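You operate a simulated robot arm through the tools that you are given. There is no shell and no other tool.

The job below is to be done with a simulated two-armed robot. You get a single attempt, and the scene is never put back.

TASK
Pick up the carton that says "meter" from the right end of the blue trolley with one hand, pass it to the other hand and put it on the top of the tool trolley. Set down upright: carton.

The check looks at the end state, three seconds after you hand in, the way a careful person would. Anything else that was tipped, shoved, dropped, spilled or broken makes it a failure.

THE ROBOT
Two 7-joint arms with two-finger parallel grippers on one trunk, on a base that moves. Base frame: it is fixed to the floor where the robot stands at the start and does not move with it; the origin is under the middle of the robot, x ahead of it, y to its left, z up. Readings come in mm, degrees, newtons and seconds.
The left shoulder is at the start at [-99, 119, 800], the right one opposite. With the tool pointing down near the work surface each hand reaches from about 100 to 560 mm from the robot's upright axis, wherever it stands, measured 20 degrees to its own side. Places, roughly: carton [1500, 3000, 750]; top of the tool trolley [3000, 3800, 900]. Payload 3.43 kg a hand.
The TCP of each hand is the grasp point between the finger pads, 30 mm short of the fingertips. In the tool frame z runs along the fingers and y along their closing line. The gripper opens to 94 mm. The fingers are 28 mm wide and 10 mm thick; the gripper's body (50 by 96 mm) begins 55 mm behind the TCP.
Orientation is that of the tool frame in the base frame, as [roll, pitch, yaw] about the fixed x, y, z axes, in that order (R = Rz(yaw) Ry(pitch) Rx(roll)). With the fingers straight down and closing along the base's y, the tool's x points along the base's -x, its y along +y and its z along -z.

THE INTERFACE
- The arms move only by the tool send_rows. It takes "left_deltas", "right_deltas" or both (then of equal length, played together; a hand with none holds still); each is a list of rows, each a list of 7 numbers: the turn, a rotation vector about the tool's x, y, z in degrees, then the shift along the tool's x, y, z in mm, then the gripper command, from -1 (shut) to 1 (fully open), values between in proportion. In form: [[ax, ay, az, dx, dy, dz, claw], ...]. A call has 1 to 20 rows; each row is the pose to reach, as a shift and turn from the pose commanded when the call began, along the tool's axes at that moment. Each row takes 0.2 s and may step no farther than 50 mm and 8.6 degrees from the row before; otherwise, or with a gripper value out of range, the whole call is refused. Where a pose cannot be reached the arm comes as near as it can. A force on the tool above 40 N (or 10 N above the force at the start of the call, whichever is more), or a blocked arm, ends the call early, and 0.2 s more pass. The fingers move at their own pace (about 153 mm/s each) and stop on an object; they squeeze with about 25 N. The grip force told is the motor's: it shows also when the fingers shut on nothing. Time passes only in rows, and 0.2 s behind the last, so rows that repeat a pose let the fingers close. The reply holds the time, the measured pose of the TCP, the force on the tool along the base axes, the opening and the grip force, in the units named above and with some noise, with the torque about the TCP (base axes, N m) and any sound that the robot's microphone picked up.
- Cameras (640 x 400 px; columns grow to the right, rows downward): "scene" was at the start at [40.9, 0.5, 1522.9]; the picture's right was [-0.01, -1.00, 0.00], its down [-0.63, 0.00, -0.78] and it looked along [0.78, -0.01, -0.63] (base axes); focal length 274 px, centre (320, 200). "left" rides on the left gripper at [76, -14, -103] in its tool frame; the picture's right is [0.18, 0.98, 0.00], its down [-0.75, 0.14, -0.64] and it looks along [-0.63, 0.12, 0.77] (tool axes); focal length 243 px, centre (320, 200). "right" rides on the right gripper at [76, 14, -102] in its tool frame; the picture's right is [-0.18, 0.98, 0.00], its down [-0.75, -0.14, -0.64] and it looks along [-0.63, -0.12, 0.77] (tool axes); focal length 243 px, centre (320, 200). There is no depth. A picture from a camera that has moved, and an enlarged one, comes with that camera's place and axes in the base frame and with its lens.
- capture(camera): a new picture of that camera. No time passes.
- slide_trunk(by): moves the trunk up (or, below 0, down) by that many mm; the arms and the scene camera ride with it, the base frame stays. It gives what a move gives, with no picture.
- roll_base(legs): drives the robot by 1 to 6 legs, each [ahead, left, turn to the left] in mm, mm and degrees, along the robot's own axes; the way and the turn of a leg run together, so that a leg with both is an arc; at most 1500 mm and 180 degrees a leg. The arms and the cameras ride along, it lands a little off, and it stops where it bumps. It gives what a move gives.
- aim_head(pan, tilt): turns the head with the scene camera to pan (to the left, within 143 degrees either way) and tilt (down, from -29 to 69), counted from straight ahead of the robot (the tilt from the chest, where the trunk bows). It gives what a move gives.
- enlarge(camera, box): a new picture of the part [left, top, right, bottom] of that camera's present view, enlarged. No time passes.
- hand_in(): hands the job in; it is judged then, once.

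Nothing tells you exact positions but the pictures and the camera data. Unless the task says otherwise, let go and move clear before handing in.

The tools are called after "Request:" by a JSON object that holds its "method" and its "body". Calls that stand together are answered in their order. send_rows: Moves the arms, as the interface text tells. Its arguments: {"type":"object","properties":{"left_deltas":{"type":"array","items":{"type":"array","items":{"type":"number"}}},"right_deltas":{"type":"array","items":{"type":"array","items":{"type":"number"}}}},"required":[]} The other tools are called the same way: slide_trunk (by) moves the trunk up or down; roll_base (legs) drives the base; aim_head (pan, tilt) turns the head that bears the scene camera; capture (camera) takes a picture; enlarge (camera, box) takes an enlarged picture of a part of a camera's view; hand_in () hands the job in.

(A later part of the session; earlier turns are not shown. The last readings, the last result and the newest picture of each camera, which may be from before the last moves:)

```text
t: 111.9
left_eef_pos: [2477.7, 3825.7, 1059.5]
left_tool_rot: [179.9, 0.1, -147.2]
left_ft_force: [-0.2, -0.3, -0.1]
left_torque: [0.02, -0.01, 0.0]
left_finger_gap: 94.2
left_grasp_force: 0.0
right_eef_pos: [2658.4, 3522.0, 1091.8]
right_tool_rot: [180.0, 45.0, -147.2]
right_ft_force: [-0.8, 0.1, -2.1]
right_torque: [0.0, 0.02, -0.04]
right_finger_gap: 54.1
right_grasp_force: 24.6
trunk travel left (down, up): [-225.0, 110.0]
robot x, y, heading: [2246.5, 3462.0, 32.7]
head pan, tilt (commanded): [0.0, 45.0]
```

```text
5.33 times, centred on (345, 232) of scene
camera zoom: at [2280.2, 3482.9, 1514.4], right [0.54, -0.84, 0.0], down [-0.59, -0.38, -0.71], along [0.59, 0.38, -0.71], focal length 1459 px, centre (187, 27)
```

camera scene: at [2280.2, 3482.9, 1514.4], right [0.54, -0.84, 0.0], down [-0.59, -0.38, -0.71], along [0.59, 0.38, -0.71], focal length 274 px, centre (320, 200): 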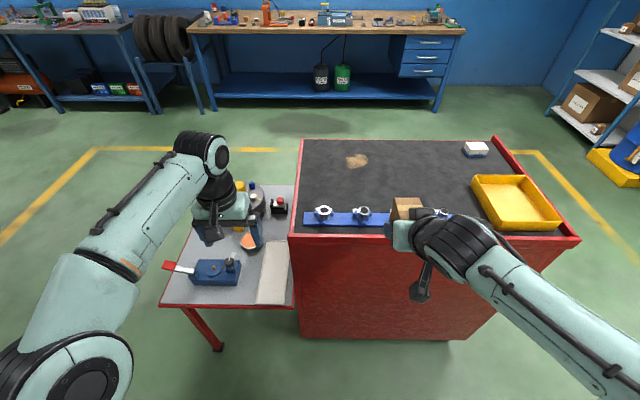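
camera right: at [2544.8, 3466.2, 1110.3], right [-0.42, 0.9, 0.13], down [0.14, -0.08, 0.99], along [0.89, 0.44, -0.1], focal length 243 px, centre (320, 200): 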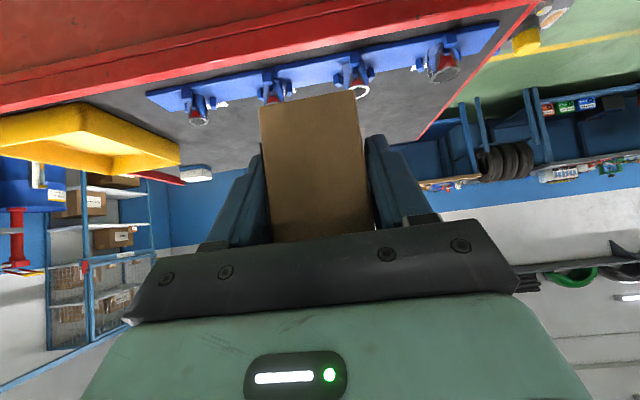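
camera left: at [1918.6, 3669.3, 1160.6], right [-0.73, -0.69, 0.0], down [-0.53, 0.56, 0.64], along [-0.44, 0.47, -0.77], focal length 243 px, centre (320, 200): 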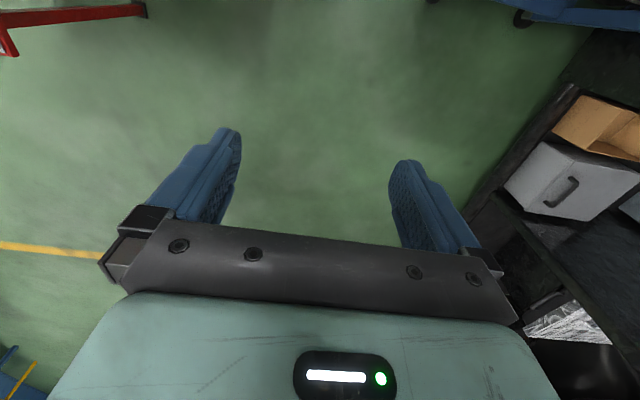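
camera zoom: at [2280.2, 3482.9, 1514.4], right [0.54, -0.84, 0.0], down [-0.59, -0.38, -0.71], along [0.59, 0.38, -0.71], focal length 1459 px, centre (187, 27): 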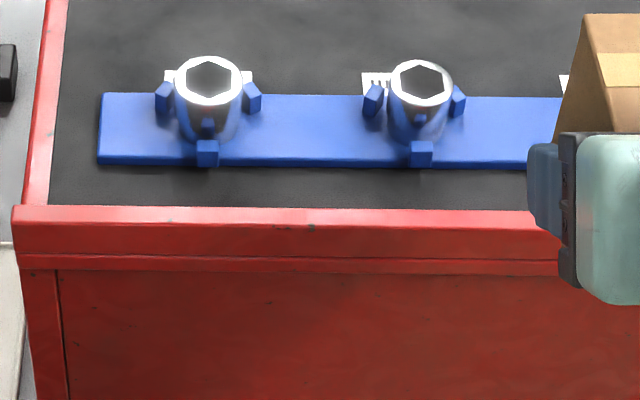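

The rack holds sockets along the front edge; the middle of the top behind it is free, between it and the stain, left of the yellow tray. I strafe right 310 mm and then move ahead 245 mm, with the carton kept well above everything.

Request:
{"method": "roll_base", "body": {"legs": [[0, -310, -0.6]]}}

Request:
{"method": "capture", "body": {"camera": "scene"}}

Request:
{"method": "capture", "body": {"camera": "right"}}

```text
t: 115.2
left_eef_pos: [2646.9, 3562.6, 1059.0]
left_tool_rot: [180.0, 0.1, -147.9]
left_ft_force: [0.1, -0.2, -0.8]
left_torque: [-0.01, 0.03, -0.01]
left_finger_gap: 93.7
left_grasp_force: 0.0
right_eef_pos: [2823.2, 3258.3, 1090.2]
right_tool_rot: [-180.0, 45.0, -147.9]
right_ft_force: [0.4, 0.2, -2.0]
right_torque: [-0.01, 0.06, -0.01]
right_finger_gap: 54.2
right_grasp_force: 24.3
trunk travel left (down, up): [-225.0, 110.0]
robot x, y, heading: [2415.4, 3202.6, 32.1]
head pan, tilt (commanded): [0.0, 45.0]
```

```text
taken
camera scene: at [2445.4, 3222.8, 1514.4], right [0.53, -0.85, 0.0], down [-0.6, -0.38, -0.71], along [0.6, 0.38, -0.71], focal length 274 px, centre (320, 200)
```

scene: 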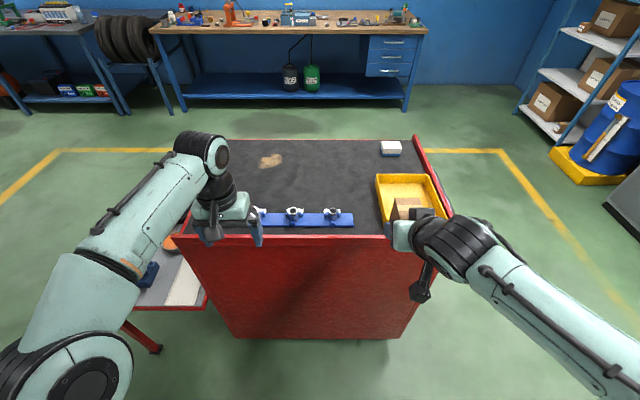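

```text
taken
camera right: at [2709.8, 3202.7, 1110.3], right [-0.41, 0.9, 0.13], down [0.14, -0.08, 0.99], along [0.9, 0.42, -0.1], focal length 243 px, centre (320, 200)
```

right: 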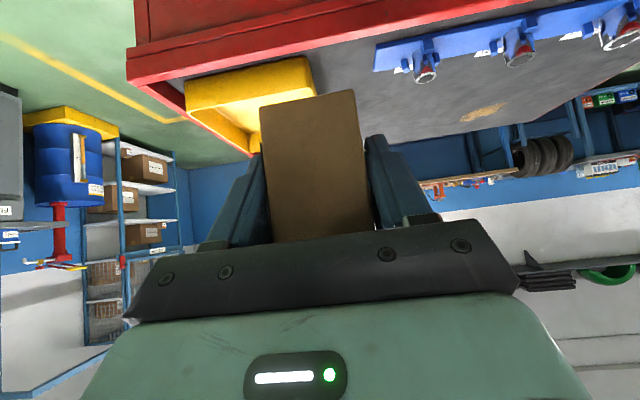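

Request:
{"method": "enlarge", "body": {"camera": "scene", "box": [200, 130, 460, 292]}}

Request:
{"method": "enlarge", "body": {"camera": "scene", "box": [250, 190, 410, 290]}}

```text
2.46 times, centred on (330, 211) of scene
camera zoom: at [2445.4, 3222.8, 1514.4], right [0.53, -0.85, 0.0], down [-0.6, -0.38, -0.71], along [0.6, 0.38, -0.71], focal length 673 px, centre (295, 173)
```

zoom: 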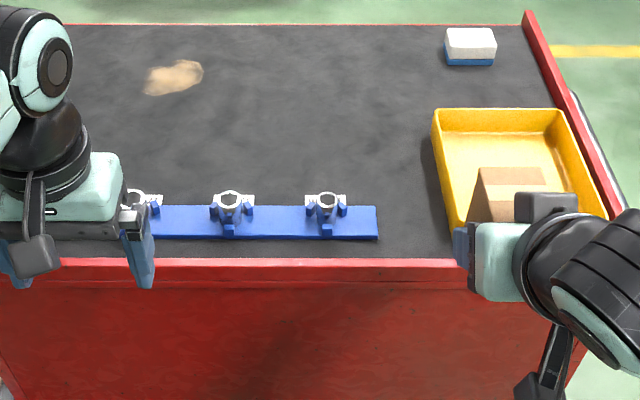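

```text
4.00 times, centred on (330, 240) of scene
camera zoom: at [2445.4, 3222.8, 1514.4], right [0.53, -0.85, 0.0], down [-0.6, -0.38, -0.71], along [0.6, 0.38, -0.71], focal length 1094 px, centre (280, 40)
```

zoom: 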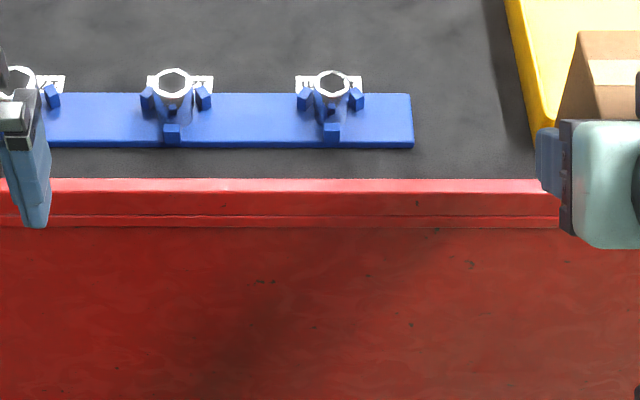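

The free area is plain: behind the rack (which ends ~120 mm in from the front edge) and left of the tray. I move ahead 235 mm, leaving about 60 mm between my front and the trolley.

Request:
{"method": "roll_base", "body": {"legs": [[235, 0, 0]]}}

Request:
{"method": "capture", "body": {"camera": "scene"}}

Request:
{"method": "capture", "body": {"camera": "right"}}

```text
t: 117.0
left_eef_pos: [2850.0, 3689.2, 1058.6]
left_tool_rot: [179.9, 0.0, -148.0]
left_ft_force: [0.1, -0.1, 0.6]
left_torque: [-0.01, 0.02, -0.02]
left_finger_gap: 94.0
left_grasp_force: 0.1
right_eef_pos: [3026.8, 3382.6, 1090.6]
right_tool_rot: [-180.0, 45.0, -148.0]
right_ft_force: [0.2, -0.5, -1.7]
right_torque: [-0.05, 0.01, 0.0]
right_finger_gap: 54.2
right_grasp_force: 25.0
trunk travel left (down, up): [-225.0, 110.0]
robot x, y, heading: [2617.0, 3328.1, 31.9]
head pan, tilt (commanded): [0.0, 45.0]
```

```text
taken
camera scene: at [2647.8, 3349.6, 1514.4], right [0.53, -0.85, 0.0], down [-0.6, -0.38, -0.71], along [0.6, 0.37, -0.71], focal length 274 px, centre (320, 200)
```

scene: 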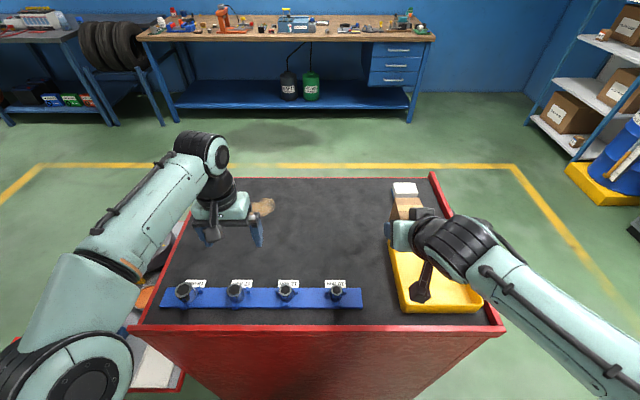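

```text
taken
camera right: at [2912.0, 3329.2, 1110.2], right [-0.41, 0.9, 0.13], down [0.14, -0.08, 0.99], along [0.9, 0.42, -0.1], focal length 243 px, centre (320, 200)
```

right: 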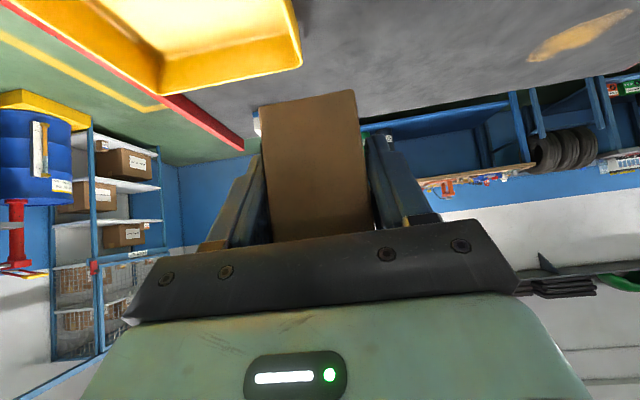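

Now the whole top is in view. I enlarge it to fix the placing spot precisely.

Request:
{"method": "enlarge", "body": {"camera": "scene", "box": [150, 170, 510, 395]}}

Request:
{"method": "enlarge", "body": {"camera": "right", "box": [190, 60, 430, 260]}}

```text
1.78 times, centred on (330, 282) of scene
camera zoom: at [2647.8, 3349.6, 1514.4], right [0.53, -0.85, 0.0], down [-0.6, -0.38, -0.71], along [0.6, 0.37, -0.71], focal length 486 px, centre (302, 53)
```

zoom: 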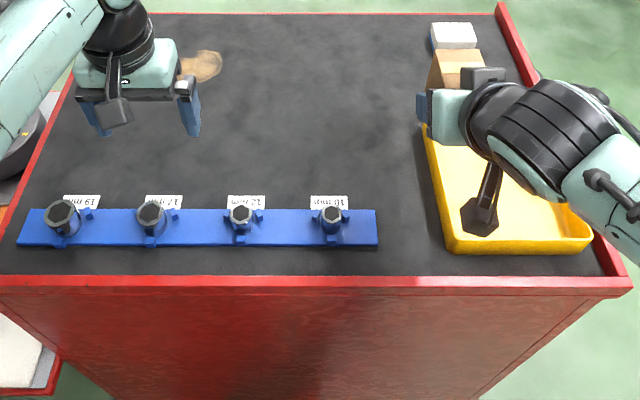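

```text
2.00 times, centred on (310, 160) of right
camera zoom: at [2912.0, 3329.2, 1110.2], right [-0.41, 0.9, 0.13], down [0.14, -0.08, 0.99], along [0.9, 0.42, -0.1], focal length 485 px, centre (340, 280)
```

zoom: 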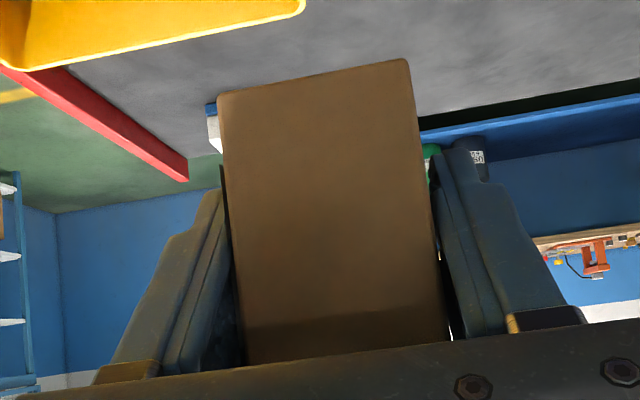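

The carton hangs centred in the right fingers, its bottom 45 mm below that grasp point. For the pass, the left hand will come down from above with a slight backward lean to keep its camera clear of the right wrist; I test the left hand's reach for that off to the side first.

Request:
{"method": "send_rows", "body": {"left_deltas": [[0, 3, 0, 0, 0, -20, 1], [0, 6, 0, -17, -18, -30, 1], [0, 9, 0, -40, -42, -42, 1], [0, 12, 0, -63, -67, -42, 1], [0, 15, 0, -86, -92, -42, 1], [0, 15, 0, -86, -92, -42, 1]]}}

Request:
{"method": "capture", "body": {"camera": "scene"}}

Request:
{"method": "capture", "body": {"camera": "left"}}

```text
t: 118.4
left_eef_pos: [2882.2, 3645.8, 1058.8]
left_tool_rot: [-180.0, -15.0, -148.0]
left_ft_force: [0.2, -0.1, -0.1]
left_torque: [0.0, -0.01, -0.01]
left_finger_gap: 94.1
left_grasp_force: 0.1
left hand out of reach, approached as far as the arm can: row 3, 4, 5, 6
right_eef_pos: [3025.4, 3383.4, 1092.6]
right_tool_rot: [179.9, 45.0, -148.1]
right_ft_force: [0.7, -0.4, -1.8]
right_torque: [-0.04, 0.05, 0.02]
right_finger_gap: 54.4
right_grasp_force: 24.9
trunk travel left (down, up): [-225.0, 110.0]
robot x, y, heading: [2617.8, 3329.9, 31.9]
head pan, tilt (commanded): [0.0, 45.0]
```

```text
taken
camera scene: at [2646.6, 3349.1, 1514.4], right [0.53, -0.85, 0.0], down [-0.6, -0.37, -0.71], along [0.6, 0.38, -0.71], focal length 274 px, centre (320, 200)
```

scene: 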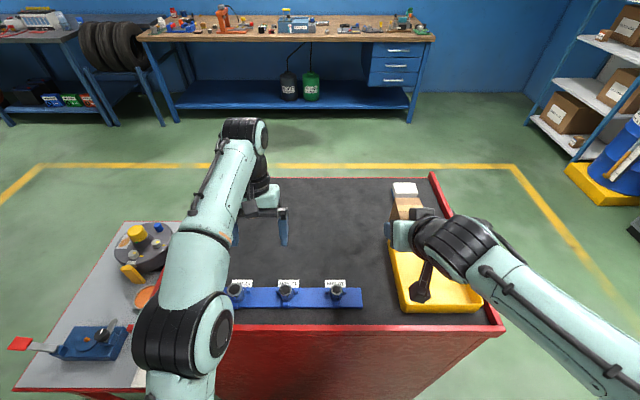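

```text
taken
camera left: at [2850.2, 3608.8, 1176.8], right [-0.67, 0.74, 0.05], down [0.68, 0.59, 0.43], along [0.29, 0.32, -0.9], focal length 243 px, centre (320, 200)
```

left: 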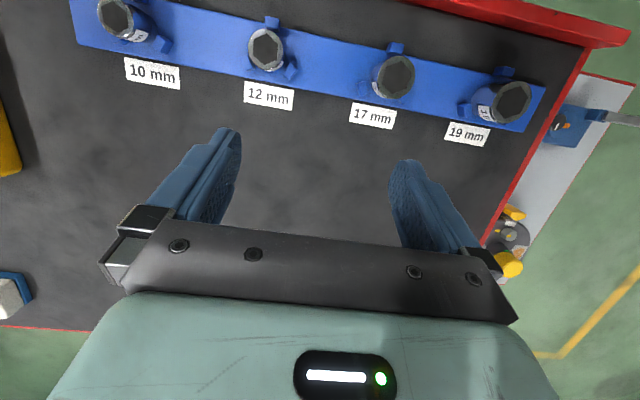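

The left hand ran out of reach at that height, so I raise the trunk by its full 110 mm to bring the shoulders up, then lower both hands relative to it.

Request:
{"method": "slide_trunk", "body": {"by": 110}}

Request:
{"method": "capture", "body": {"camera": "right"}}

```text
t: 119.8
left_eef_pos: [2879.4, 3647.7, 1170.6]
left_tool_rot: [-179.9, -14.8, -147.8]
left_ft_force: [-0.9, -1.2, -0.5]
left_torque: [0.04, 0.0, -0.02]
left_finger_gap: 93.8
left_grasp_force: 0.0
right_eef_pos: [3024.7, 3383.4, 1201.5]
right_tool_rot: [179.9, 45.0, -148.0]
right_ft_force: [0.6, -0.6, -3.1]
right_torque: [-0.02, 0.03, -0.06]
right_finger_gap: 54.3
right_grasp_force: 25.1
trunk travel left (down, up): [-335.0, 0.0]
robot x, y, heading: [2614.5, 3328.0, 32.0]
head pan, tilt (commanded): [0.0, 45.0]
```

```text
taken
camera right: at [2910.7, 3328.5, 1220.0], right [-0.41, 0.9, 0.13], down [0.14, -0.08, 0.99], along [0.9, 0.42, -0.1], focal length 243 px, centre (320, 200)
```

right: 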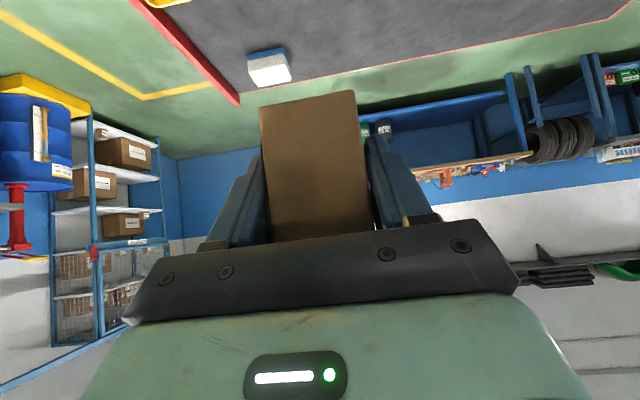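

Request:
{"method": "send_rows", "body": {"left_deltas": [[0, 0, 0, 0, 0, 0, 1], [0, 0, 0, 0, 0, 0, 1]]}}

```text
t: 120.4
left_eef_pos: [2878.6, 3649.0, 1171.4]
left_tool_rot: [-180.0, -14.9, -148.0]
left_ft_force: [-0.2, 0.4, 0.5]
left_torque: [-0.02, -0.01, -0.01]
left_finger_gap: 94.1
left_grasp_force: 0.1
right_eef_pos: [3023.5, 3382.2, 1200.4]
right_tool_rot: [-180.0, 45.0, -148.1]
right_ft_force: [-0.1, 0.0, -1.9]
right_torque: [-0.02, 0.02, 0.0]
right_finger_gap: 54.1
right_grasp_force: 25.0
trunk travel left (down, up): [-335.0, 0.0]
robot x, y, heading: [2620.0, 3327.9, 31.9]
head pan, tilt (commanded): [0.0, 45.0]
```

Request:
{"method": "send_rows", "body": {"left_deltas": [[0, 0, 0, -21, -14.6, 14.2, 1], [0, 0, 0, -42, -29.2, 28.5, 1], [0, 0, 0, -63, -43.8, 42.7, 1], [0, 0, 0, -84, -58.4, 57, 1], [0, 0, 0, -105, -73, 71.2, 1], [0, 0, 0, -105, -73, 71.2, 1]]}}

Request:
{"method": "capture", "body": {"camera": "scene"}}

```text
t: 121.8
left_eef_pos: [2990.8, 3628.3, 1073.2]
left_tool_rot: [-180.0, -14.9, -148.0]
left_ft_force: [0.1, 0.9, 0.2]
left_torque: [0.01, -0.01, 0.0]
left_finger_gap: 94.2
left_grasp_force: 0.0
right_eef_pos: [3026.2, 3383.5, 1201.2]
right_tool_rot: [-180.0, 45.0, -148.0]
right_ft_force: [-0.2, 1.3, -1.7]
right_torque: [-0.01, 0.04, 0.01]
right_finger_gap: 54.1
right_grasp_force: 25.5
trunk travel left (down, up): [-335.0, 0.0]
robot x, y, heading: [2615.9, 3329.0, 32.0]
head pan, tilt (commanded): [0.0, 45.0]
```

```text
taken
camera scene: at [2645.4, 3348.5, 1629.2], right [0.53, -0.85, 0.0], down [-0.6, -0.38, -0.71], along [0.6, 0.37, -0.71], focal length 274 px, centre (320, 200)
```

scene: 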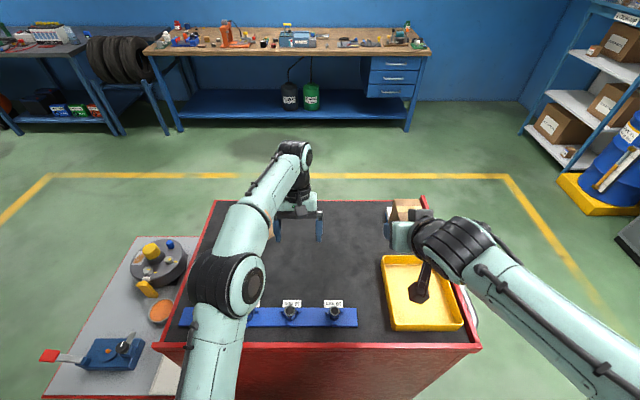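

The left hand reaches fine now at (476, 55) ahead/left, z≈1073. The plan is to hold the left hand open there, bring the carton in low beneath it with the right hand and raise it into the left fingers. First I shift the left hand 35 mm to the right.

Request:
{"method": "send_rows", "body": {"left_deltas": [[0, 0, 0, 0, -18, 0, 1], [0, 0, 0, 0, -35, 0, 1], [0, 0, 0, 0, -35, 0, 1]]}}

Request:
{"method": "send_rows", "body": {"right_deltas": [[0, 0, 0, 0, 4, 3, -1], [0, 0, 0, 0, 10, 10, -1], [0, 0, 0, 0, 18, 20, -1], [0, 0, 0, 0, 26, 31, -1], [0, 0, 0, 0, 34, 42, -1], [0, 0, 0, 0, 42, 53, -1], [0, 0, 0, 0, 49, 63, -1], [0, 0, 0, 0, 54, 70, -1], [0, 0, 0, 0, 56, 75, -1], [0, 0, 0, 0, 56, 75, -1]]}}

Request:
{"method": "capture", "body": {"camera": "scene"}}

```text
t: 122.6
left_eef_pos: [3008.4, 3598.1, 1076.1]
left_tool_rot: [180.0, -14.9, -148.0]
left_ft_force: [-0.1, 0.2, 0.1]
left_torque: [0.03, 0.01, -0.01]
left_finger_gap: 94.1
left_grasp_force: 0.0
right_eef_pos: [3024.9, 3383.2, 1201.1]
right_tool_rot: [180.0, 45.0, -148.0]
right_ft_force: [-0.3, 0.2, -3.1]
right_torque: [-0.01, 0.03, -0.01]
right_finger_gap: 54.4
right_grasp_force: 25.4
trunk travel left (down, up): [-335.0, 0.0]
robot x, y, heading: [2618.6, 3327.4, 32.1]
head pan, tilt (commanded): [0.0, 45.0]
```

```text
t: 124.8
left_eef_pos: [3008.6, 3598.8, 1075.2]
left_tool_rot: [-179.9, -14.9, -148.0]
left_ft_force: [-0.7, 0.2, -0.4]
left_torque: [0.01, -0.01, -0.01]
left_finger_gap: 93.7
left_grasp_force: 0.1
right_eef_pos: [3041.9, 3459.5, 1149.9]
right_tool_rot: [-179.9, 45.0, -148.0]
right_ft_force: [0.0, 0.1, -2.1]
right_torque: [-0.03, 0.05, 0.01]
right_finger_gap: 54.3
right_grasp_force: 25.1
trunk travel left (down, up): [-335.0, 0.0]
robot x, y, heading: [2617.8, 3324.6, 31.9]
head pan, tilt (commanded): [0.0, 45.0]
```

```text
taken
camera scene: at [2645.9, 3348.4, 1629.2], right [0.53, -0.85, 0.0], down [-0.6, -0.37, -0.71], along [0.6, 0.37, -0.71], focal length 274 px, centre (320, 200)
```

scene: 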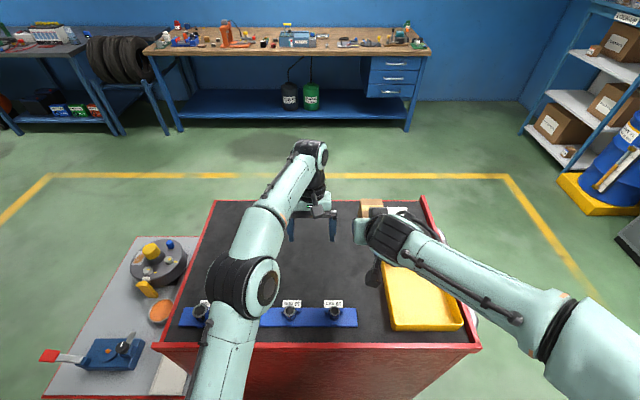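

Left hand is at [3008, 3598, 1076]; the carton's right hand is 45 mm behind and 136 mm to its right. I lower the carton to just below the left fingertips' level, staying clear of the tray.

Request:
{"method": "send_rows", "body": {"right_deltas": [[0, 0, 0, 5, 4, 6, -1], [0, 0, 0, 15, 8, 17, -1], [0, 0, 0, 28, 8, 31, -1], [0, 0, 0, 41, 8, 45, -1], [0, 0, 0, 54, 8, 59.5, -1], [0, 0, 0, 67, 8, 74, -1], [0, 0, 0, 80, 8, 88, -1], [0, 0, 0, 93, 8, 102.5, -1], [0, 0, 0, 104, 8, 114.5, -1], [0, 0, 0, 112, 8, 123.4, -1], [0, 0, 0, 115.7, 8, 127.5, -1], [0, 0, 0, 115.7, 8, 127.5, -1]]}}

Request:
{"method": "capture", "body": {"camera": "scene"}}

Request:
{"method": "capture", "body": {"camera": "left"}}

Request:
{"method": "capture", "body": {"camera": "right"}}

```text
t: 127.4
left_eef_pos: [3008.4, 3599.2, 1076.5]
left_tool_rot: [-180.0, -15.0, -147.9]
left_ft_force: [0.2, 0.1, -0.8]
left_torque: [-0.01, -0.02, 0.05]
left_finger_gap: 94.0
left_grasp_force: 0.0
right_eef_pos: [3043.5, 3469.5, 977.3]
right_tool_rot: [-179.9, 45.1, -147.9]
right_ft_force: [0.0, -0.1, -2.9]
right_torque: [-0.03, 0.02, -0.01]
right_finger_gap: 54.2
right_grasp_force: 25.1
trunk travel left (down, up): [-335.0, 0.0]
robot x, y, heading: [2613.3, 3323.4, 32.1]
head pan, tilt (commanded): [0.0, 45.0]
```

```text
taken
camera scene: at [2645.9, 3348.5, 1629.2], right [0.53, -0.85, 0.0], down [-0.6, -0.37, -0.71], along [0.6, 0.37, -0.71], focal length 274 px, centre (320, 200)
```

scene: 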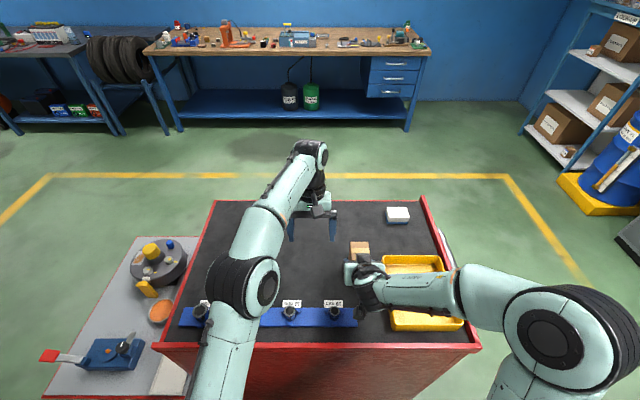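

```text
taken
camera left: at [2976.8, 3561.3, 1194.1], right [-0.67, 0.74, 0.05], down [0.68, 0.59, 0.43], along [0.29, 0.32, -0.9], focal length 243 px, centre (320, 200)
```

left: 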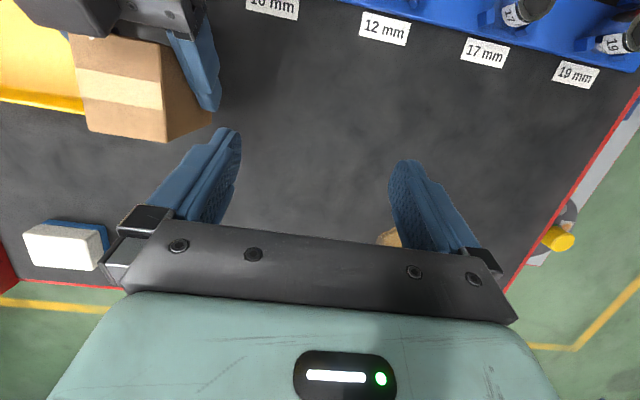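

```text
taken
camera right: at [2929.2, 3415.4, 995.3], right [-0.41, 0.9, 0.13], down [0.14, -0.08, 0.99], along [0.9, 0.42, -0.1], focal length 243 px, centre (320, 200)
```

right: 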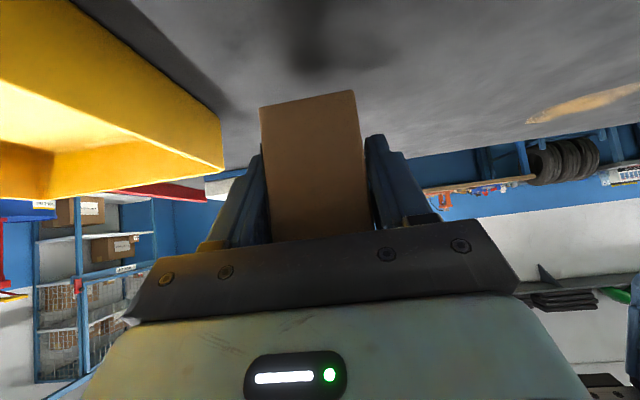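

Request:
{"method": "enlarge", "body": {"camera": "left", "box": [50, 0, 290, 150]}}

```text
2.67 times, centred on (170, 75) of left
camera zoom: at [2976.8, 3561.3, 1194.1], right [-0.67, 0.74, 0.05], down [0.68, 0.59, 0.43], along [0.29, 0.32, -0.9], focal length 647 px, centre (720, 533)
```

zoom: 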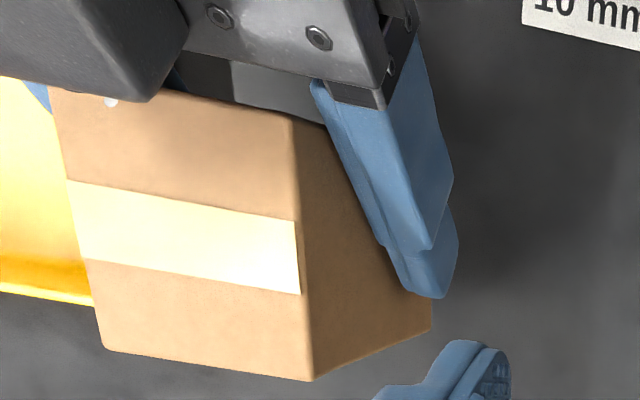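

From the left camera the carton's top is centred 128 mm to the right and 23 mm behind the left grasp point, square to it. I slide it 128 mm left and 4 mm ahead, beneath the open left fingers.

Request:
{"method": "send_rows", "body": {"right_deltas": [[0, 0, 0, -0.3, 5, 0.3, -1], [0, 0, 0, -0.6, 18, 0.6, -1], [0, 0, 0, -1, 35, 1, -1], [0, 0, 0, -1.4, 54, 1.4, -1], [0, 0, 0, -1.8, 73, 1.8, -1], [0, 0, 0, -2.2, 92, 2.2, -1], [0, 0, 0, -2.5, 109, 2.5, -1], [0, 0, 0, -2.8, 122, 2.8, -1], [0, 0, 0, -2.8, 128.4, 2.8, -1], [0, 0, 0, -2.8, 128.4, 2.8, -1]]}}

Request:
{"method": "capture", "body": {"camera": "left"}}

Request:
{"method": "capture", "body": {"camera": "scene"}}

```text
t: 129.6
left_eef_pos: [3008.1, 3598.5, 1076.6]
left_tool_rot: [-180.0, -14.8, -148.0]
left_ft_force: [0.7, -0.4, 0.1]
left_torque: [0.02, 0.01, 0.0]
left_finger_gap: 94.0
left_grasp_force: 0.2
right_eef_pos: [2977.9, 3581.0, 976.6]
right_tool_rot: [180.0, 45.0, -148.1]
right_ft_force: [0.6, 0.2, -2.3]
right_torque: [-0.05, 0.04, 0.02]
right_finger_gap: 54.2
right_grasp_force: 25.5
trunk travel left (down, up): [-335.0, 0.0]
robot x, y, heading: [2617.4, 3329.6, 32.0]
head pan, tilt (commanded): [0.0, 45.0]
```

```text
taken
camera left: at [2976.8, 3561.3, 1194.1], right [-0.67, 0.74, 0.05], down [0.68, 0.59, 0.43], along [0.29, 0.32, -0.9], focal length 243 px, centre (320, 200)
```

left: 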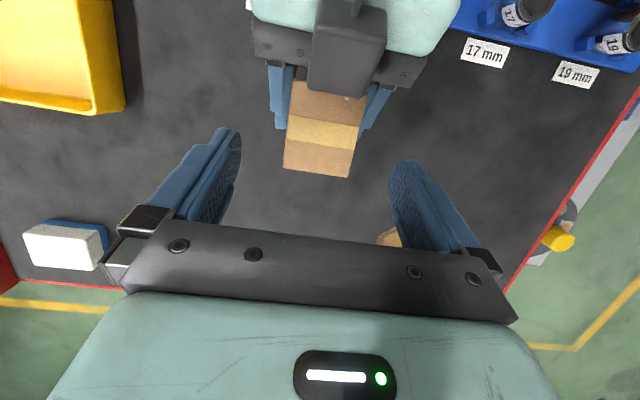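

```text
taken
camera scene: at [2645.9, 3348.4, 1629.2], right [0.53, -0.85, 0.0], down [-0.6, -0.37, -0.71], along [0.6, 0.37, -0.71], focal length 274 px, centre (320, 200)
```

scene: 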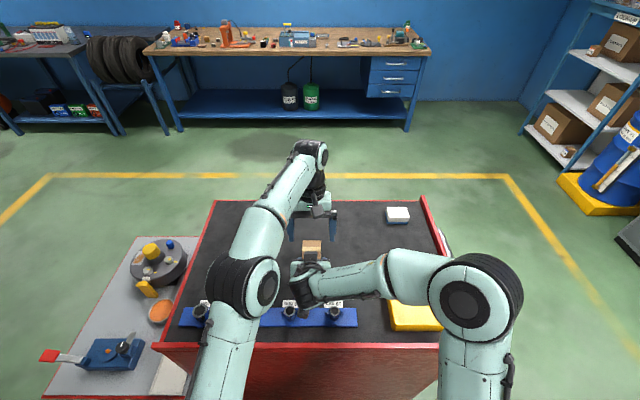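

The carton is now beneath the left fingers. I measure its top once more from the left camera before raising it.

Request:
{"method": "enlarge", "body": {"camera": "left", "box": [220, 40, 440, 200]}}

```text
2.50 times, centred on (330, 120) of left
camera zoom: at [2976.8, 3561.3, 1194.1], right [-0.67, 0.74, 0.05], down [0.68, 0.59, 0.43], along [0.29, 0.32, -0.9], focal length 606 px, centre (295, 400)
```

zoom: 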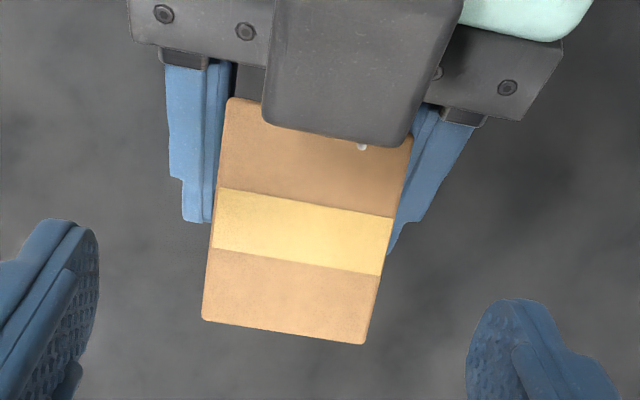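

The carton's top is centred (2 mm off) and 19 mm behind the left grasp point, as planned. I raise it 58 mm gently into the open left fingers.

Request:
{"method": "send_rows", "body": {"right_deltas": [[0, 0, 0, -2, -0.5, -2, -1], [0, 0, 0, -6, -1, -6, -1], [0, 0, 0, -11, -1.5, -11, -1], [0, 0, 0, -16, -1.5, -16, -1], [0, 0, 0, -21, -1.5, -21, -1], [0, 0, 0, -26, -1.5, -26, -1], [0, 0, 0, -31, -1.5, -31, -1], [0, 0, 0, -36, -1.5, -36, -1], [0, 0, 0, -39.5, -1.5, -39.5, -1], [0, 0, 0, -41, -1.5, -41, -1], [0, 0, 0, -41, -1.5, -41, -1]]}}

Request:
{"method": "capture", "body": {"camera": "left"}}

Request:
{"method": "enlarge", "body": {"camera": "scene", "box": [240, 180, 400, 320]}}

Request:
{"method": "capture", "body": {"camera": "right"}}

```text
t: 132.0
left_eef_pos: [3007.6, 3597.4, 1075.4]
left_tool_rot: [179.9, -14.9, -147.9]
left_ft_force: [-0.8, 0.2, 0.2]
left_torque: [0.0, -0.04, 0.0]
left_finger_gap: 93.7
left_grasp_force: 0.0
right_eef_pos: [2979.6, 3580.0, 1033.8]
right_tool_rot: [-179.9, 45.1, -148.1]
right_ft_force: [-0.5, 0.1, -2.7]
right_torque: [-0.03, 0.05, 0.02]
right_finger_gap: 54.1
right_grasp_force: 25.6
trunk travel left (down, up): [-335.0, 0.0]
robot x, y, heading: [2613.2, 3326.0, 32.1]
head pan, tilt (commanded): [0.0, 45.0]
```

```text
taken
camera left: at [2976.8, 3561.4, 1194.1], right [-0.67, 0.74, 0.05], down [0.68, 0.59, 0.43], along [0.29, 0.32, -0.9], focal length 243 px, centre (320, 200)
```

left: 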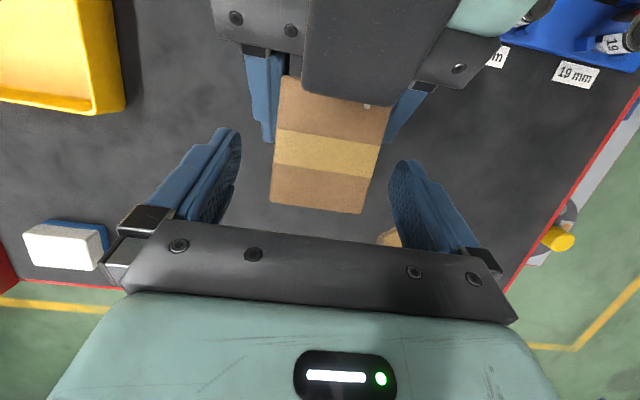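

```text
2.86 times, centred on (320, 250) of scene
camera zoom: at [2645.9, 3348.5, 1629.2], right [0.53, -0.85, 0.0], down [-0.6, -0.37, -0.71], along [0.6, 0.37, -0.71], focal length 782 px, centre (320, 57)
```

zoom: 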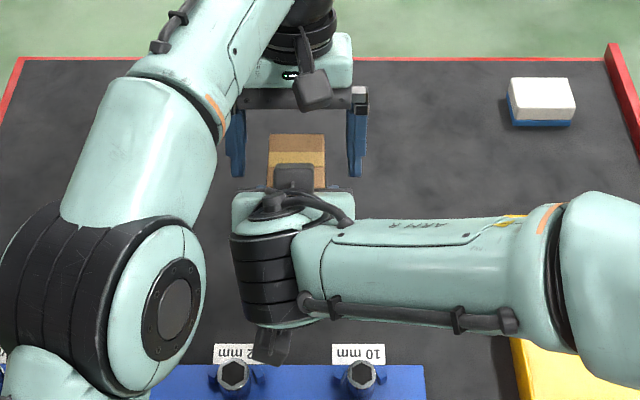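

```text
taken
camera right: at [2865.7, 3525.6, 1053.3], right [-0.41, 0.9, 0.13], down [0.14, -0.08, 0.99], along [0.9, 0.42, -0.1], focal length 243 px, centre (320, 200)
```

right: 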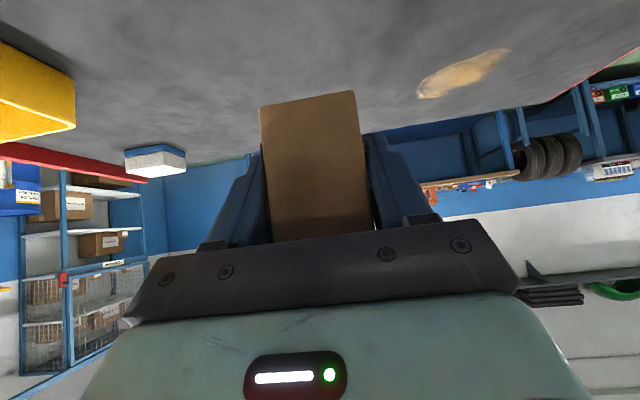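

The carton's top is between the left fingers, centred, with the right fingers lower down on it. I close the left gripper while the right keeps holding.

Request:
{"method": "send_rows", "body": {"left_deltas": [[0, 0, 0, 0, 0, 0, 0.5], [0, 0, 0, 0, 0, 0, -0.2], [0, 0, 0, 0, 0, 0, -1], [0, 0, 0, 0, 0, 0, -1], [0, 0, 0, 0, 0, 0, -1]]}}

Request:
{"method": "capture", "body": {"camera": "left"}}

Request:
{"method": "capture", "body": {"camera": "right"}}

```text
t: 133.2
left_eef_pos: [3007.9, 3597.7, 1075.8]
left_tool_rot: [179.9, -14.9, -148.0]
left_ft_force: [0.5, -2.0, -0.3]
left_torque: [-0.1, -0.01, 0.06]
left_finger_gap: 54.5
left_grasp_force: 24.6
right_eef_pos: [2978.7, 3580.7, 1034.3]
right_tool_rot: [-180.0, 45.0, -147.8]
right_ft_force: [-1.0, 3.0, -3.0]
right_torque: [-0.01, 0.0, 0.06]
right_finger_gap: 54.1
right_grasp_force: 25.0
trunk travel left (down, up): [-335.0, 0.0]
robot x, y, heading: [2615.7, 3329.9, 31.7]
head pan, tilt (commanded): [0.0, 45.0]
```

```text
taken
camera left: at [2976.9, 3561.2, 1194.1], right [-0.67, 0.74, 0.05], down [0.68, 0.59, 0.43], along [0.29, 0.32, -0.9], focal length 243 px, centre (320, 200)
```

left: 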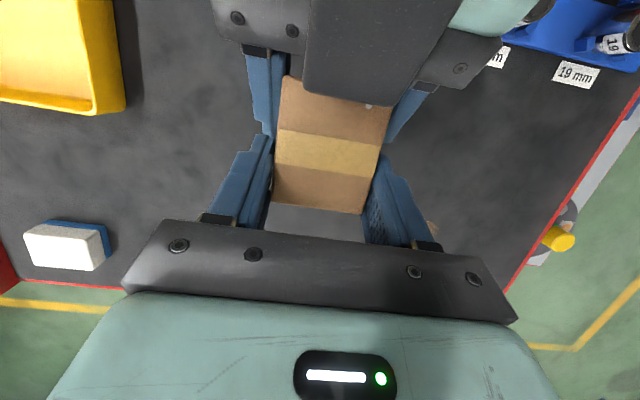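

```text
taken
camera right: at [2865.5, 3525.6, 1053.3], right [-0.41, 0.9, 0.13], down [0.14, -0.08, 0.99], along [0.9, 0.42, -0.1], focal length 243 px, centre (320, 200)
```

right: 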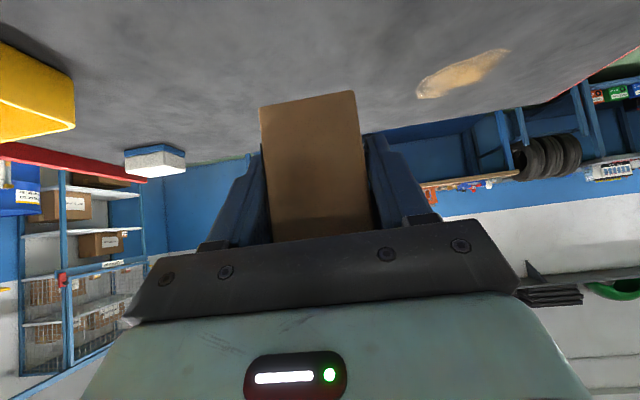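

Both hands now hold the carton (54 mm gaps, about 25 N each). To make the release safe, I lower both hands together by 70 mm so the carton hangs only about 30 mm above the mat.

Request:
{"method": "send_rows", "body": {"left_deltas": [[0, 0, 0, -0.5, 0, 1.9, -1], [0, 0, 0, -1.6, 0, 5.8, -1], [0, 0, 0, -3.1, 0, 11.6, -1], [0, 0, 0, -4.7, 0, 17.4, -1], [0, 0, 0, -6.2, 0, 23.2, -1], [0, 0, 0, -7.8, 0, 29, -1], [0, 0, 0, -9.3, 0, 34.8, -1], [0, 0, 0, -10.9, 0, 40.6, -1], [0, 0, 0, -12.4, 0, 46.4, -1], [0, 0, 0, -14, 0, 52.2, -1], [0, 0, 0, -15.5, 0, 58, -1], [0, 0, 0, -17.1, 0, 63.8, -1], [0, 0, 0, -18.1, 0, 67.6, -1], [0, 0, 0, -18.1, 0, 67.6, -1]], "right_deltas": [[0, 0, 0, 1.4, 0, 1.4, -1], [0, 0, 0, 4.2, 0, 4.2, -1], [0, 0, 0, 8.5, 0, 8.5, -1], [0, 0, 0, 12.7, 0, 12.7, -1], [0, 0, 0, 17, 0, 17, -1], [0, 0, 0, 21.2, 0, 21.2, -1], [0, 0, 0, 25.5, 0, 25.5, -1], [0, 0, 0, 29.7, 0, 29.7, -1], [0, 0, 0, 33.9, 0, 33.9, -1], [0, 0, 0, 38.2, 0, 38.2, -1], [0, 0, 0, 42.4, 0, 42.4, -1], [0, 0, 0, 46.7, 0, 46.7, -1], [0, 0, 0, 49.5, 0, 49.5, -1], [0, 0, 0, 49.5, 0, 49.5, -1]]}}

Request:
{"method": "capture", "body": {"camera": "left"}}

Request:
{"method": "capture", "body": {"camera": "right"}}

Request:
{"method": "capture", "body": {"camera": "scene"}}

```text
t: 136.2
left_eef_pos: [3009.1, 3599.5, 1006.0]
left_tool_rot: [-179.9, -14.9, -148.0]
left_ft_force: [2.9, -17.0, 4.1]
left_torque: [-0.25, 0.27, 0.35]
left_finger_gap: 54.1
left_grasp_force: 25.1
right_eef_pos: [2980.5, 3581.4, 964.5]
right_tool_rot: [179.9, 45.0, -148.0]
right_ft_force: [-4.2, 16.7, -5.6]
right_torque: [-0.56, -0.29, 0.27]
right_finger_gap: 54.2
right_grasp_force: 24.5
trunk travel left (down, up): [-335.0, 0.0]
robot x, y, heading: [2618.1, 3329.1, 32.0]
head pan, tilt (commanded): [0.0, 45.0]
```

```text
taken
camera left: at [2977.0, 3562.5, 1124.1], right [-0.67, 0.74, 0.05], down [0.68, 0.59, 0.42], along [0.29, 0.32, -0.9], focal length 243 px, centre (320, 200)
```

left: 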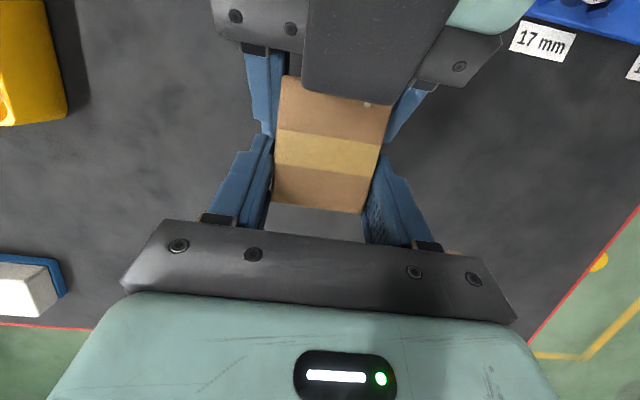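

```text
taken
camera right: at [2865.5, 3526.0, 983.3], right [-0.41, 0.9, 0.13], down [0.14, -0.08, 0.99], along [0.9, 0.42, -0.1], focal length 243 px, centre (320, 200)
```

right: 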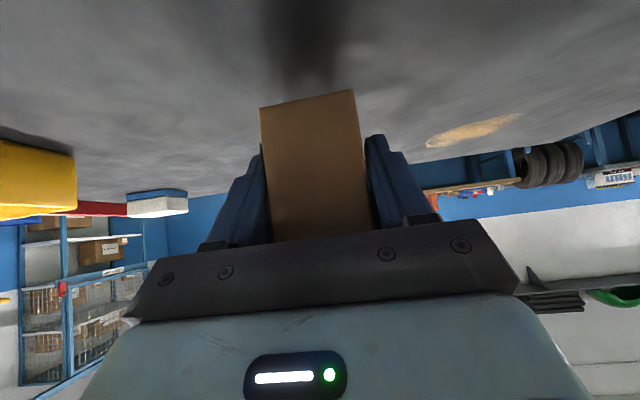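

```text
taken
camera scene: at [2645.9, 3348.5, 1629.2], right [0.53, -0.85, 0.0], down [-0.6, -0.37, -0.71], along [0.6, 0.37, -0.71], focal length 274 px, centre (320, 200)
```

scene: 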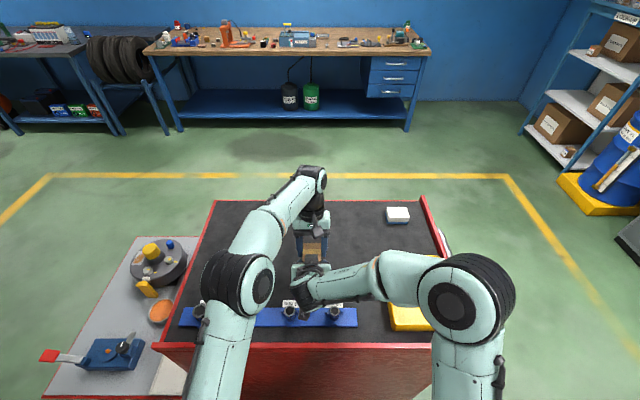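

The pass is braced, but the two arms pull against each other by 17 N sideways. I ease the right hand slightly left to relax that before letting go.

Request:
{"method": "send_rows", "body": {"right_deltas": [[0, 0, 0, 0, 0.7, 0, -1], [0, 0, 0, 0, 0.7, 0, -1]]}}

```text
t: 136.8
left_eef_pos: [3009.1, 3600.2, 1006.1]
left_tool_rot: [-179.9, -15.0, -148.1]
left_ft_force: [2.7, -15.9, 4.6]
left_torque: [-0.44, 0.39, 0.2]
left_finger_gap: 54.6
left_grasp_force: 25.1
right_eef_pos: [2980.1, 3580.2, 964.7]
right_tool_rot: [-179.9, 45.1, -148.0]
right_ft_force: [-1.3, 15.1, -7.8]
right_torque: [-0.35, -0.31, 0.3]
right_finger_gap: 54.5
right_grasp_force: 25.1
trunk travel left (down, up): [-335.0, 0.0]
robot x, y, heading: [2618.0, 3328.8, 32.0]
head pan, tilt (commanded): [0.0, 45.0]
```

Request:
{"method": "send_rows", "body": {"right_deltas": [[0, 0, 0, 0, 1, 0, -1], [0, 0, 0, 0, 2, 0, -1], [0, 0, 0, 0, 2, 0, -1]]}}

```text
t: 137.6
left_eef_pos: [3009.3, 3600.1, 1005.4]
left_tool_rot: [180.0, -14.9, -147.9]
left_ft_force: [-1.8, -9.8, 4.0]
left_torque: [-0.41, 0.05, 0.02]
left_finger_gap: 54.4
left_grasp_force: 25.0
right_eef_pos: [2980.3, 3582.2, 964.7]
right_tool_rot: [-180.0, 45.0, -148.2]
right_ft_force: [1.9, 9.2, -6.4]
right_torque: [-0.1, 0.13, 0.19]
right_finger_gap: 54.3
right_grasp_force: 25.1
trunk travel left (down, up): [-335.0, 0.0]
robot x, y, heading: [2614.7, 3326.7, 31.8]
head pan, tilt (commanded): [0.0, 45.0]
```

Request:
{"method": "send_rows", "body": {"right_deltas": [[0, 0, 0, -0.2, 0.8, 0.5, -1], [0, 0, 0, -0.35, 1.6, 1.06, -1], [0, 0, 0, -0.35, 1.6, 1.06, -1]]}}

```text
t: 138.4
left_eef_pos: [3008.9, 3602.2, 1005.2]
left_tool_rot: [179.8, -14.9, -147.8]
left_ft_force: [1.1, 7.6, -0.6]
left_torque: [-0.07, 0.08, -0.33]
left_finger_gap: 54.2
left_grasp_force: 25.2
right_eef_pos: [2978.8, 3584.3, 963.7]
right_tool_rot: [-180.0, 45.0, -148.0]
right_ft_force: [-1.6, -6.6, -0.3]
right_torque: [0.36, -0.17, 0.17]
right_finger_gap: 54.6
right_grasp_force: 24.7
trunk travel left (down, up): [-335.0, 0.0]
robot x, y, heading: [2614.6, 3329.9, 32.0]
head pan, tilt (commanded): [0.0, 45.0]
```

Request:
{"method": "send_rows", "body": {"right_deltas": [[0, 0, 0, 0.2, -0.7, -0.3, -1], [0, 0, 0, 0.2, -0.7, -0.3, -1]]}}

Request:
{"method": "capture", "body": {"camera": "left"}}

```text
t: 139.0
left_eef_pos: [3007.6, 3600.2, 1005.5]
left_tool_rot: [179.9, -14.9, -147.8]
left_ft_force: [-1.2, 10.3, -0.7]
left_torque: [0.49, -0.17, -0.06]
left_finger_gap: 54.2
left_grasp_force: 25.6
right_eef_pos: [2980.3, 3582.8, 964.2]
right_tool_rot: [-179.9, 44.9, -148.2]
right_ft_force: [-0.9, -9.3, 0.2]
right_torque: [-0.1, 0.07, -0.21]
right_finger_gap: 54.3
right_grasp_force: 25.5
trunk travel left (down, up): [-335.0, 0.0]
robot x, y, heading: [2619.8, 3326.1, 31.9]
head pan, tilt (commanded): [0.0, 45.0]
```

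```text
taken
camera left: at [2976.8, 3564.0, 1123.7], right [-0.67, 0.74, 0.05], down [0.68, 0.59, 0.43], along [0.29, 0.32, -0.9], focal length 243 px, centre (320, 200)
```

left: 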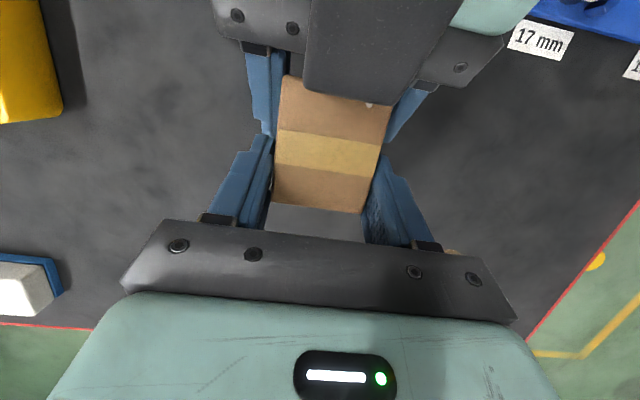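

The residual forces are small enough. I open the right gripper in steps while the left holds, then check before retreating.

Request:
{"method": "send_rows", "body": {"right_deltas": [[0, 0, 0, 0, 0, 0, 0.2], [0, 0, 0, 0, 0, 0, 0.4], [0, 0, 0, 0, 0, 0, 0.7], [0, 0, 0, 0, 0, 0, 1], [0, 0, 0, 0, 0, 0, 1]]}}

Request:
{"method": "capture", "body": {"camera": "left"}}

Request:
{"method": "capture", "body": {"camera": "right"}}

```text
t: 140.2
left_eef_pos: [3009.6, 3598.1, 1005.8]
left_tool_rot: [-179.9, -14.9, -148.0]
left_ft_force: [0.0, -0.6, -0.1]
left_torque: [0.02, -0.09, -0.01]
left_finger_gap: 54.4
left_grasp_force: 25.7
right_eef_pos: [2979.2, 3583.7, 964.1]
right_tool_rot: [180.0, 44.9, -147.9]
right_ft_force: [1.0, -0.5, -0.6]
right_torque: [-0.01, 0.0, 0.0]
right_finger_gap: 94.1
right_grasp_force: 0.0
trunk travel left (down, up): [-335.0, 0.0]
robot x, y, heading: [2617.9, 3330.8, 32.1]
head pan, tilt (commanded): [0.0, 45.0]
```

```text
taken
camera left: at [2976.9, 3563.1, 1124.0], right [-0.67, 0.74, 0.05], down [0.68, 0.59, 0.43], along [0.29, 0.32, -0.9], focal length 243 px, centre (320, 200)
```

left: 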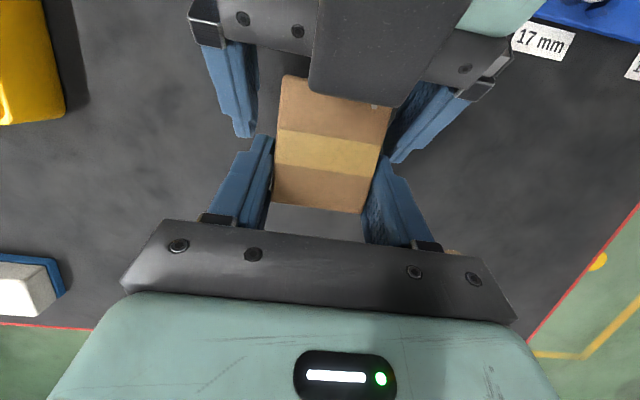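

```text
taken
camera right: at [2864.4, 3529.1, 983.4], right [-0.41, 0.9, 0.13], down [0.14, -0.08, 0.99], along [0.9, 0.42, -0.1], focal length 243 px, centre (320, 200)
```

right: 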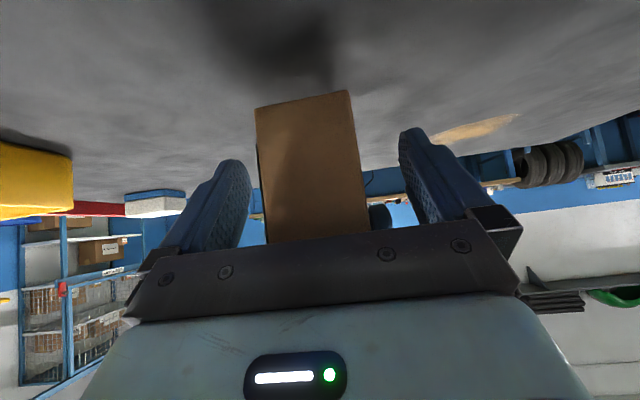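

The left hand holds the carton alone now and it has not moved. I back the right hand out along its approach line, slowly at first.

Request:
{"method": "send_rows", "body": {"right_deltas": [[0, 0, 0, 0, 0, -4, 1], [0, 0, 0, 0, 0, -12, 1], [0, 0, 0, 0, 0, -24, 1], [0, 0, 0, 0, 0, -38, 1], [0, 0, 0, 0, 0, -52, 1], [0, 0, 0, 0, 0, -52, 1]]}}

Request:
{"method": "capture", "body": {"camera": "right"}}

Request:
{"method": "capture", "body": {"camera": "left"}}

```text
t: 141.6
left_eef_pos: [3009.1, 3600.4, 1006.2]
left_tool_rot: [-180.0, -15.0, -148.0]
left_ft_force: [-0.3, -0.4, 0.2]
left_torque: [0.03, -0.07, 0.01]
left_finger_gap: 54.2
left_grasp_force: 25.1
right_eef_pos: [2945.4, 3563.3, 1000.8]
right_tool_rot: [-179.9, 45.0, -148.0]
right_ft_force: [-0.3, 0.8, -0.9]
right_torque: [-0.04, 0.01, 0.03]
right_finger_gap: 94.0
right_grasp_force: 0.1
trunk travel left (down, up): [-335.0, 0.0]
robot x, y, heading: [2613.3, 3331.0, 32.1]
head pan, tilt (commanded): [0.0, 45.0]
```

```text
taken
camera right: at [2832.2, 3509.7, 1019.4], right [-0.41, 0.9, 0.13], down [0.14, -0.08, 0.99], along [0.9, 0.42, -0.1], focal length 243 px, centre (320, 200)
```

right: 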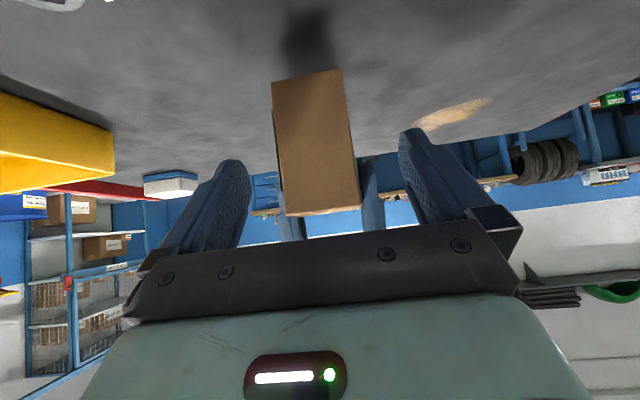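

```text
taken
camera left: at [2977.1, 3563.2, 1123.9], right [-0.67, 0.74, 0.05], down [0.68, 0.59, 0.43], along [0.29, 0.32, -0.9], focal length 243 px, centre (320, 200)
```

left: 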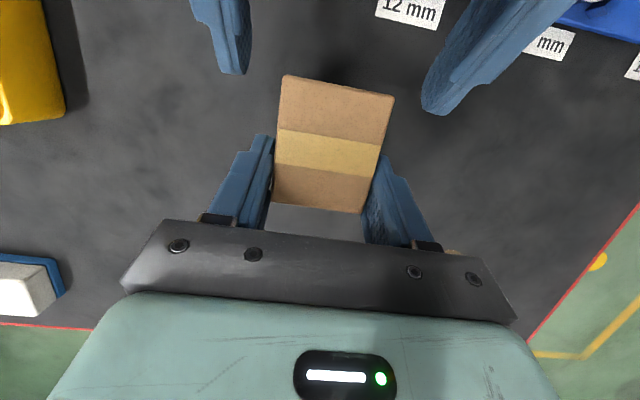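

The left hand alone carries the carton, hanging above the mat. Before moving the right hand further I check the clearance between its wrist and the left elbow.

Request:
{"method": "enlarge", "body": {"camera": "scene", "box": [180, 160, 460, 360]}}

```text
2.00 times, centred on (320, 260) of scene
camera zoom: at [2646.1, 3348.6, 1629.2], right [0.53, -0.85, 0.0], down [-0.6, -0.38, -0.71], along [0.6, 0.37, -0.71], focal length 547 px, centre (320, 80)
```

zoom: 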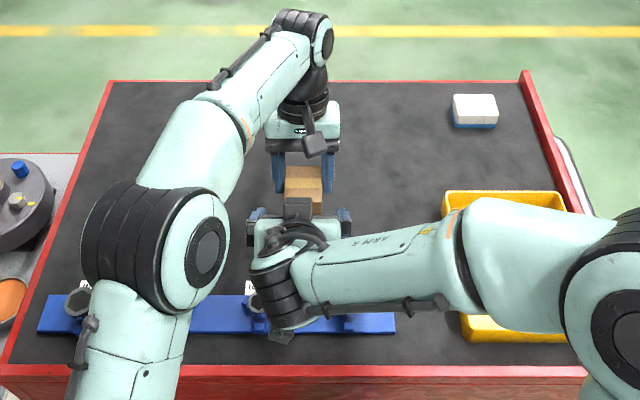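

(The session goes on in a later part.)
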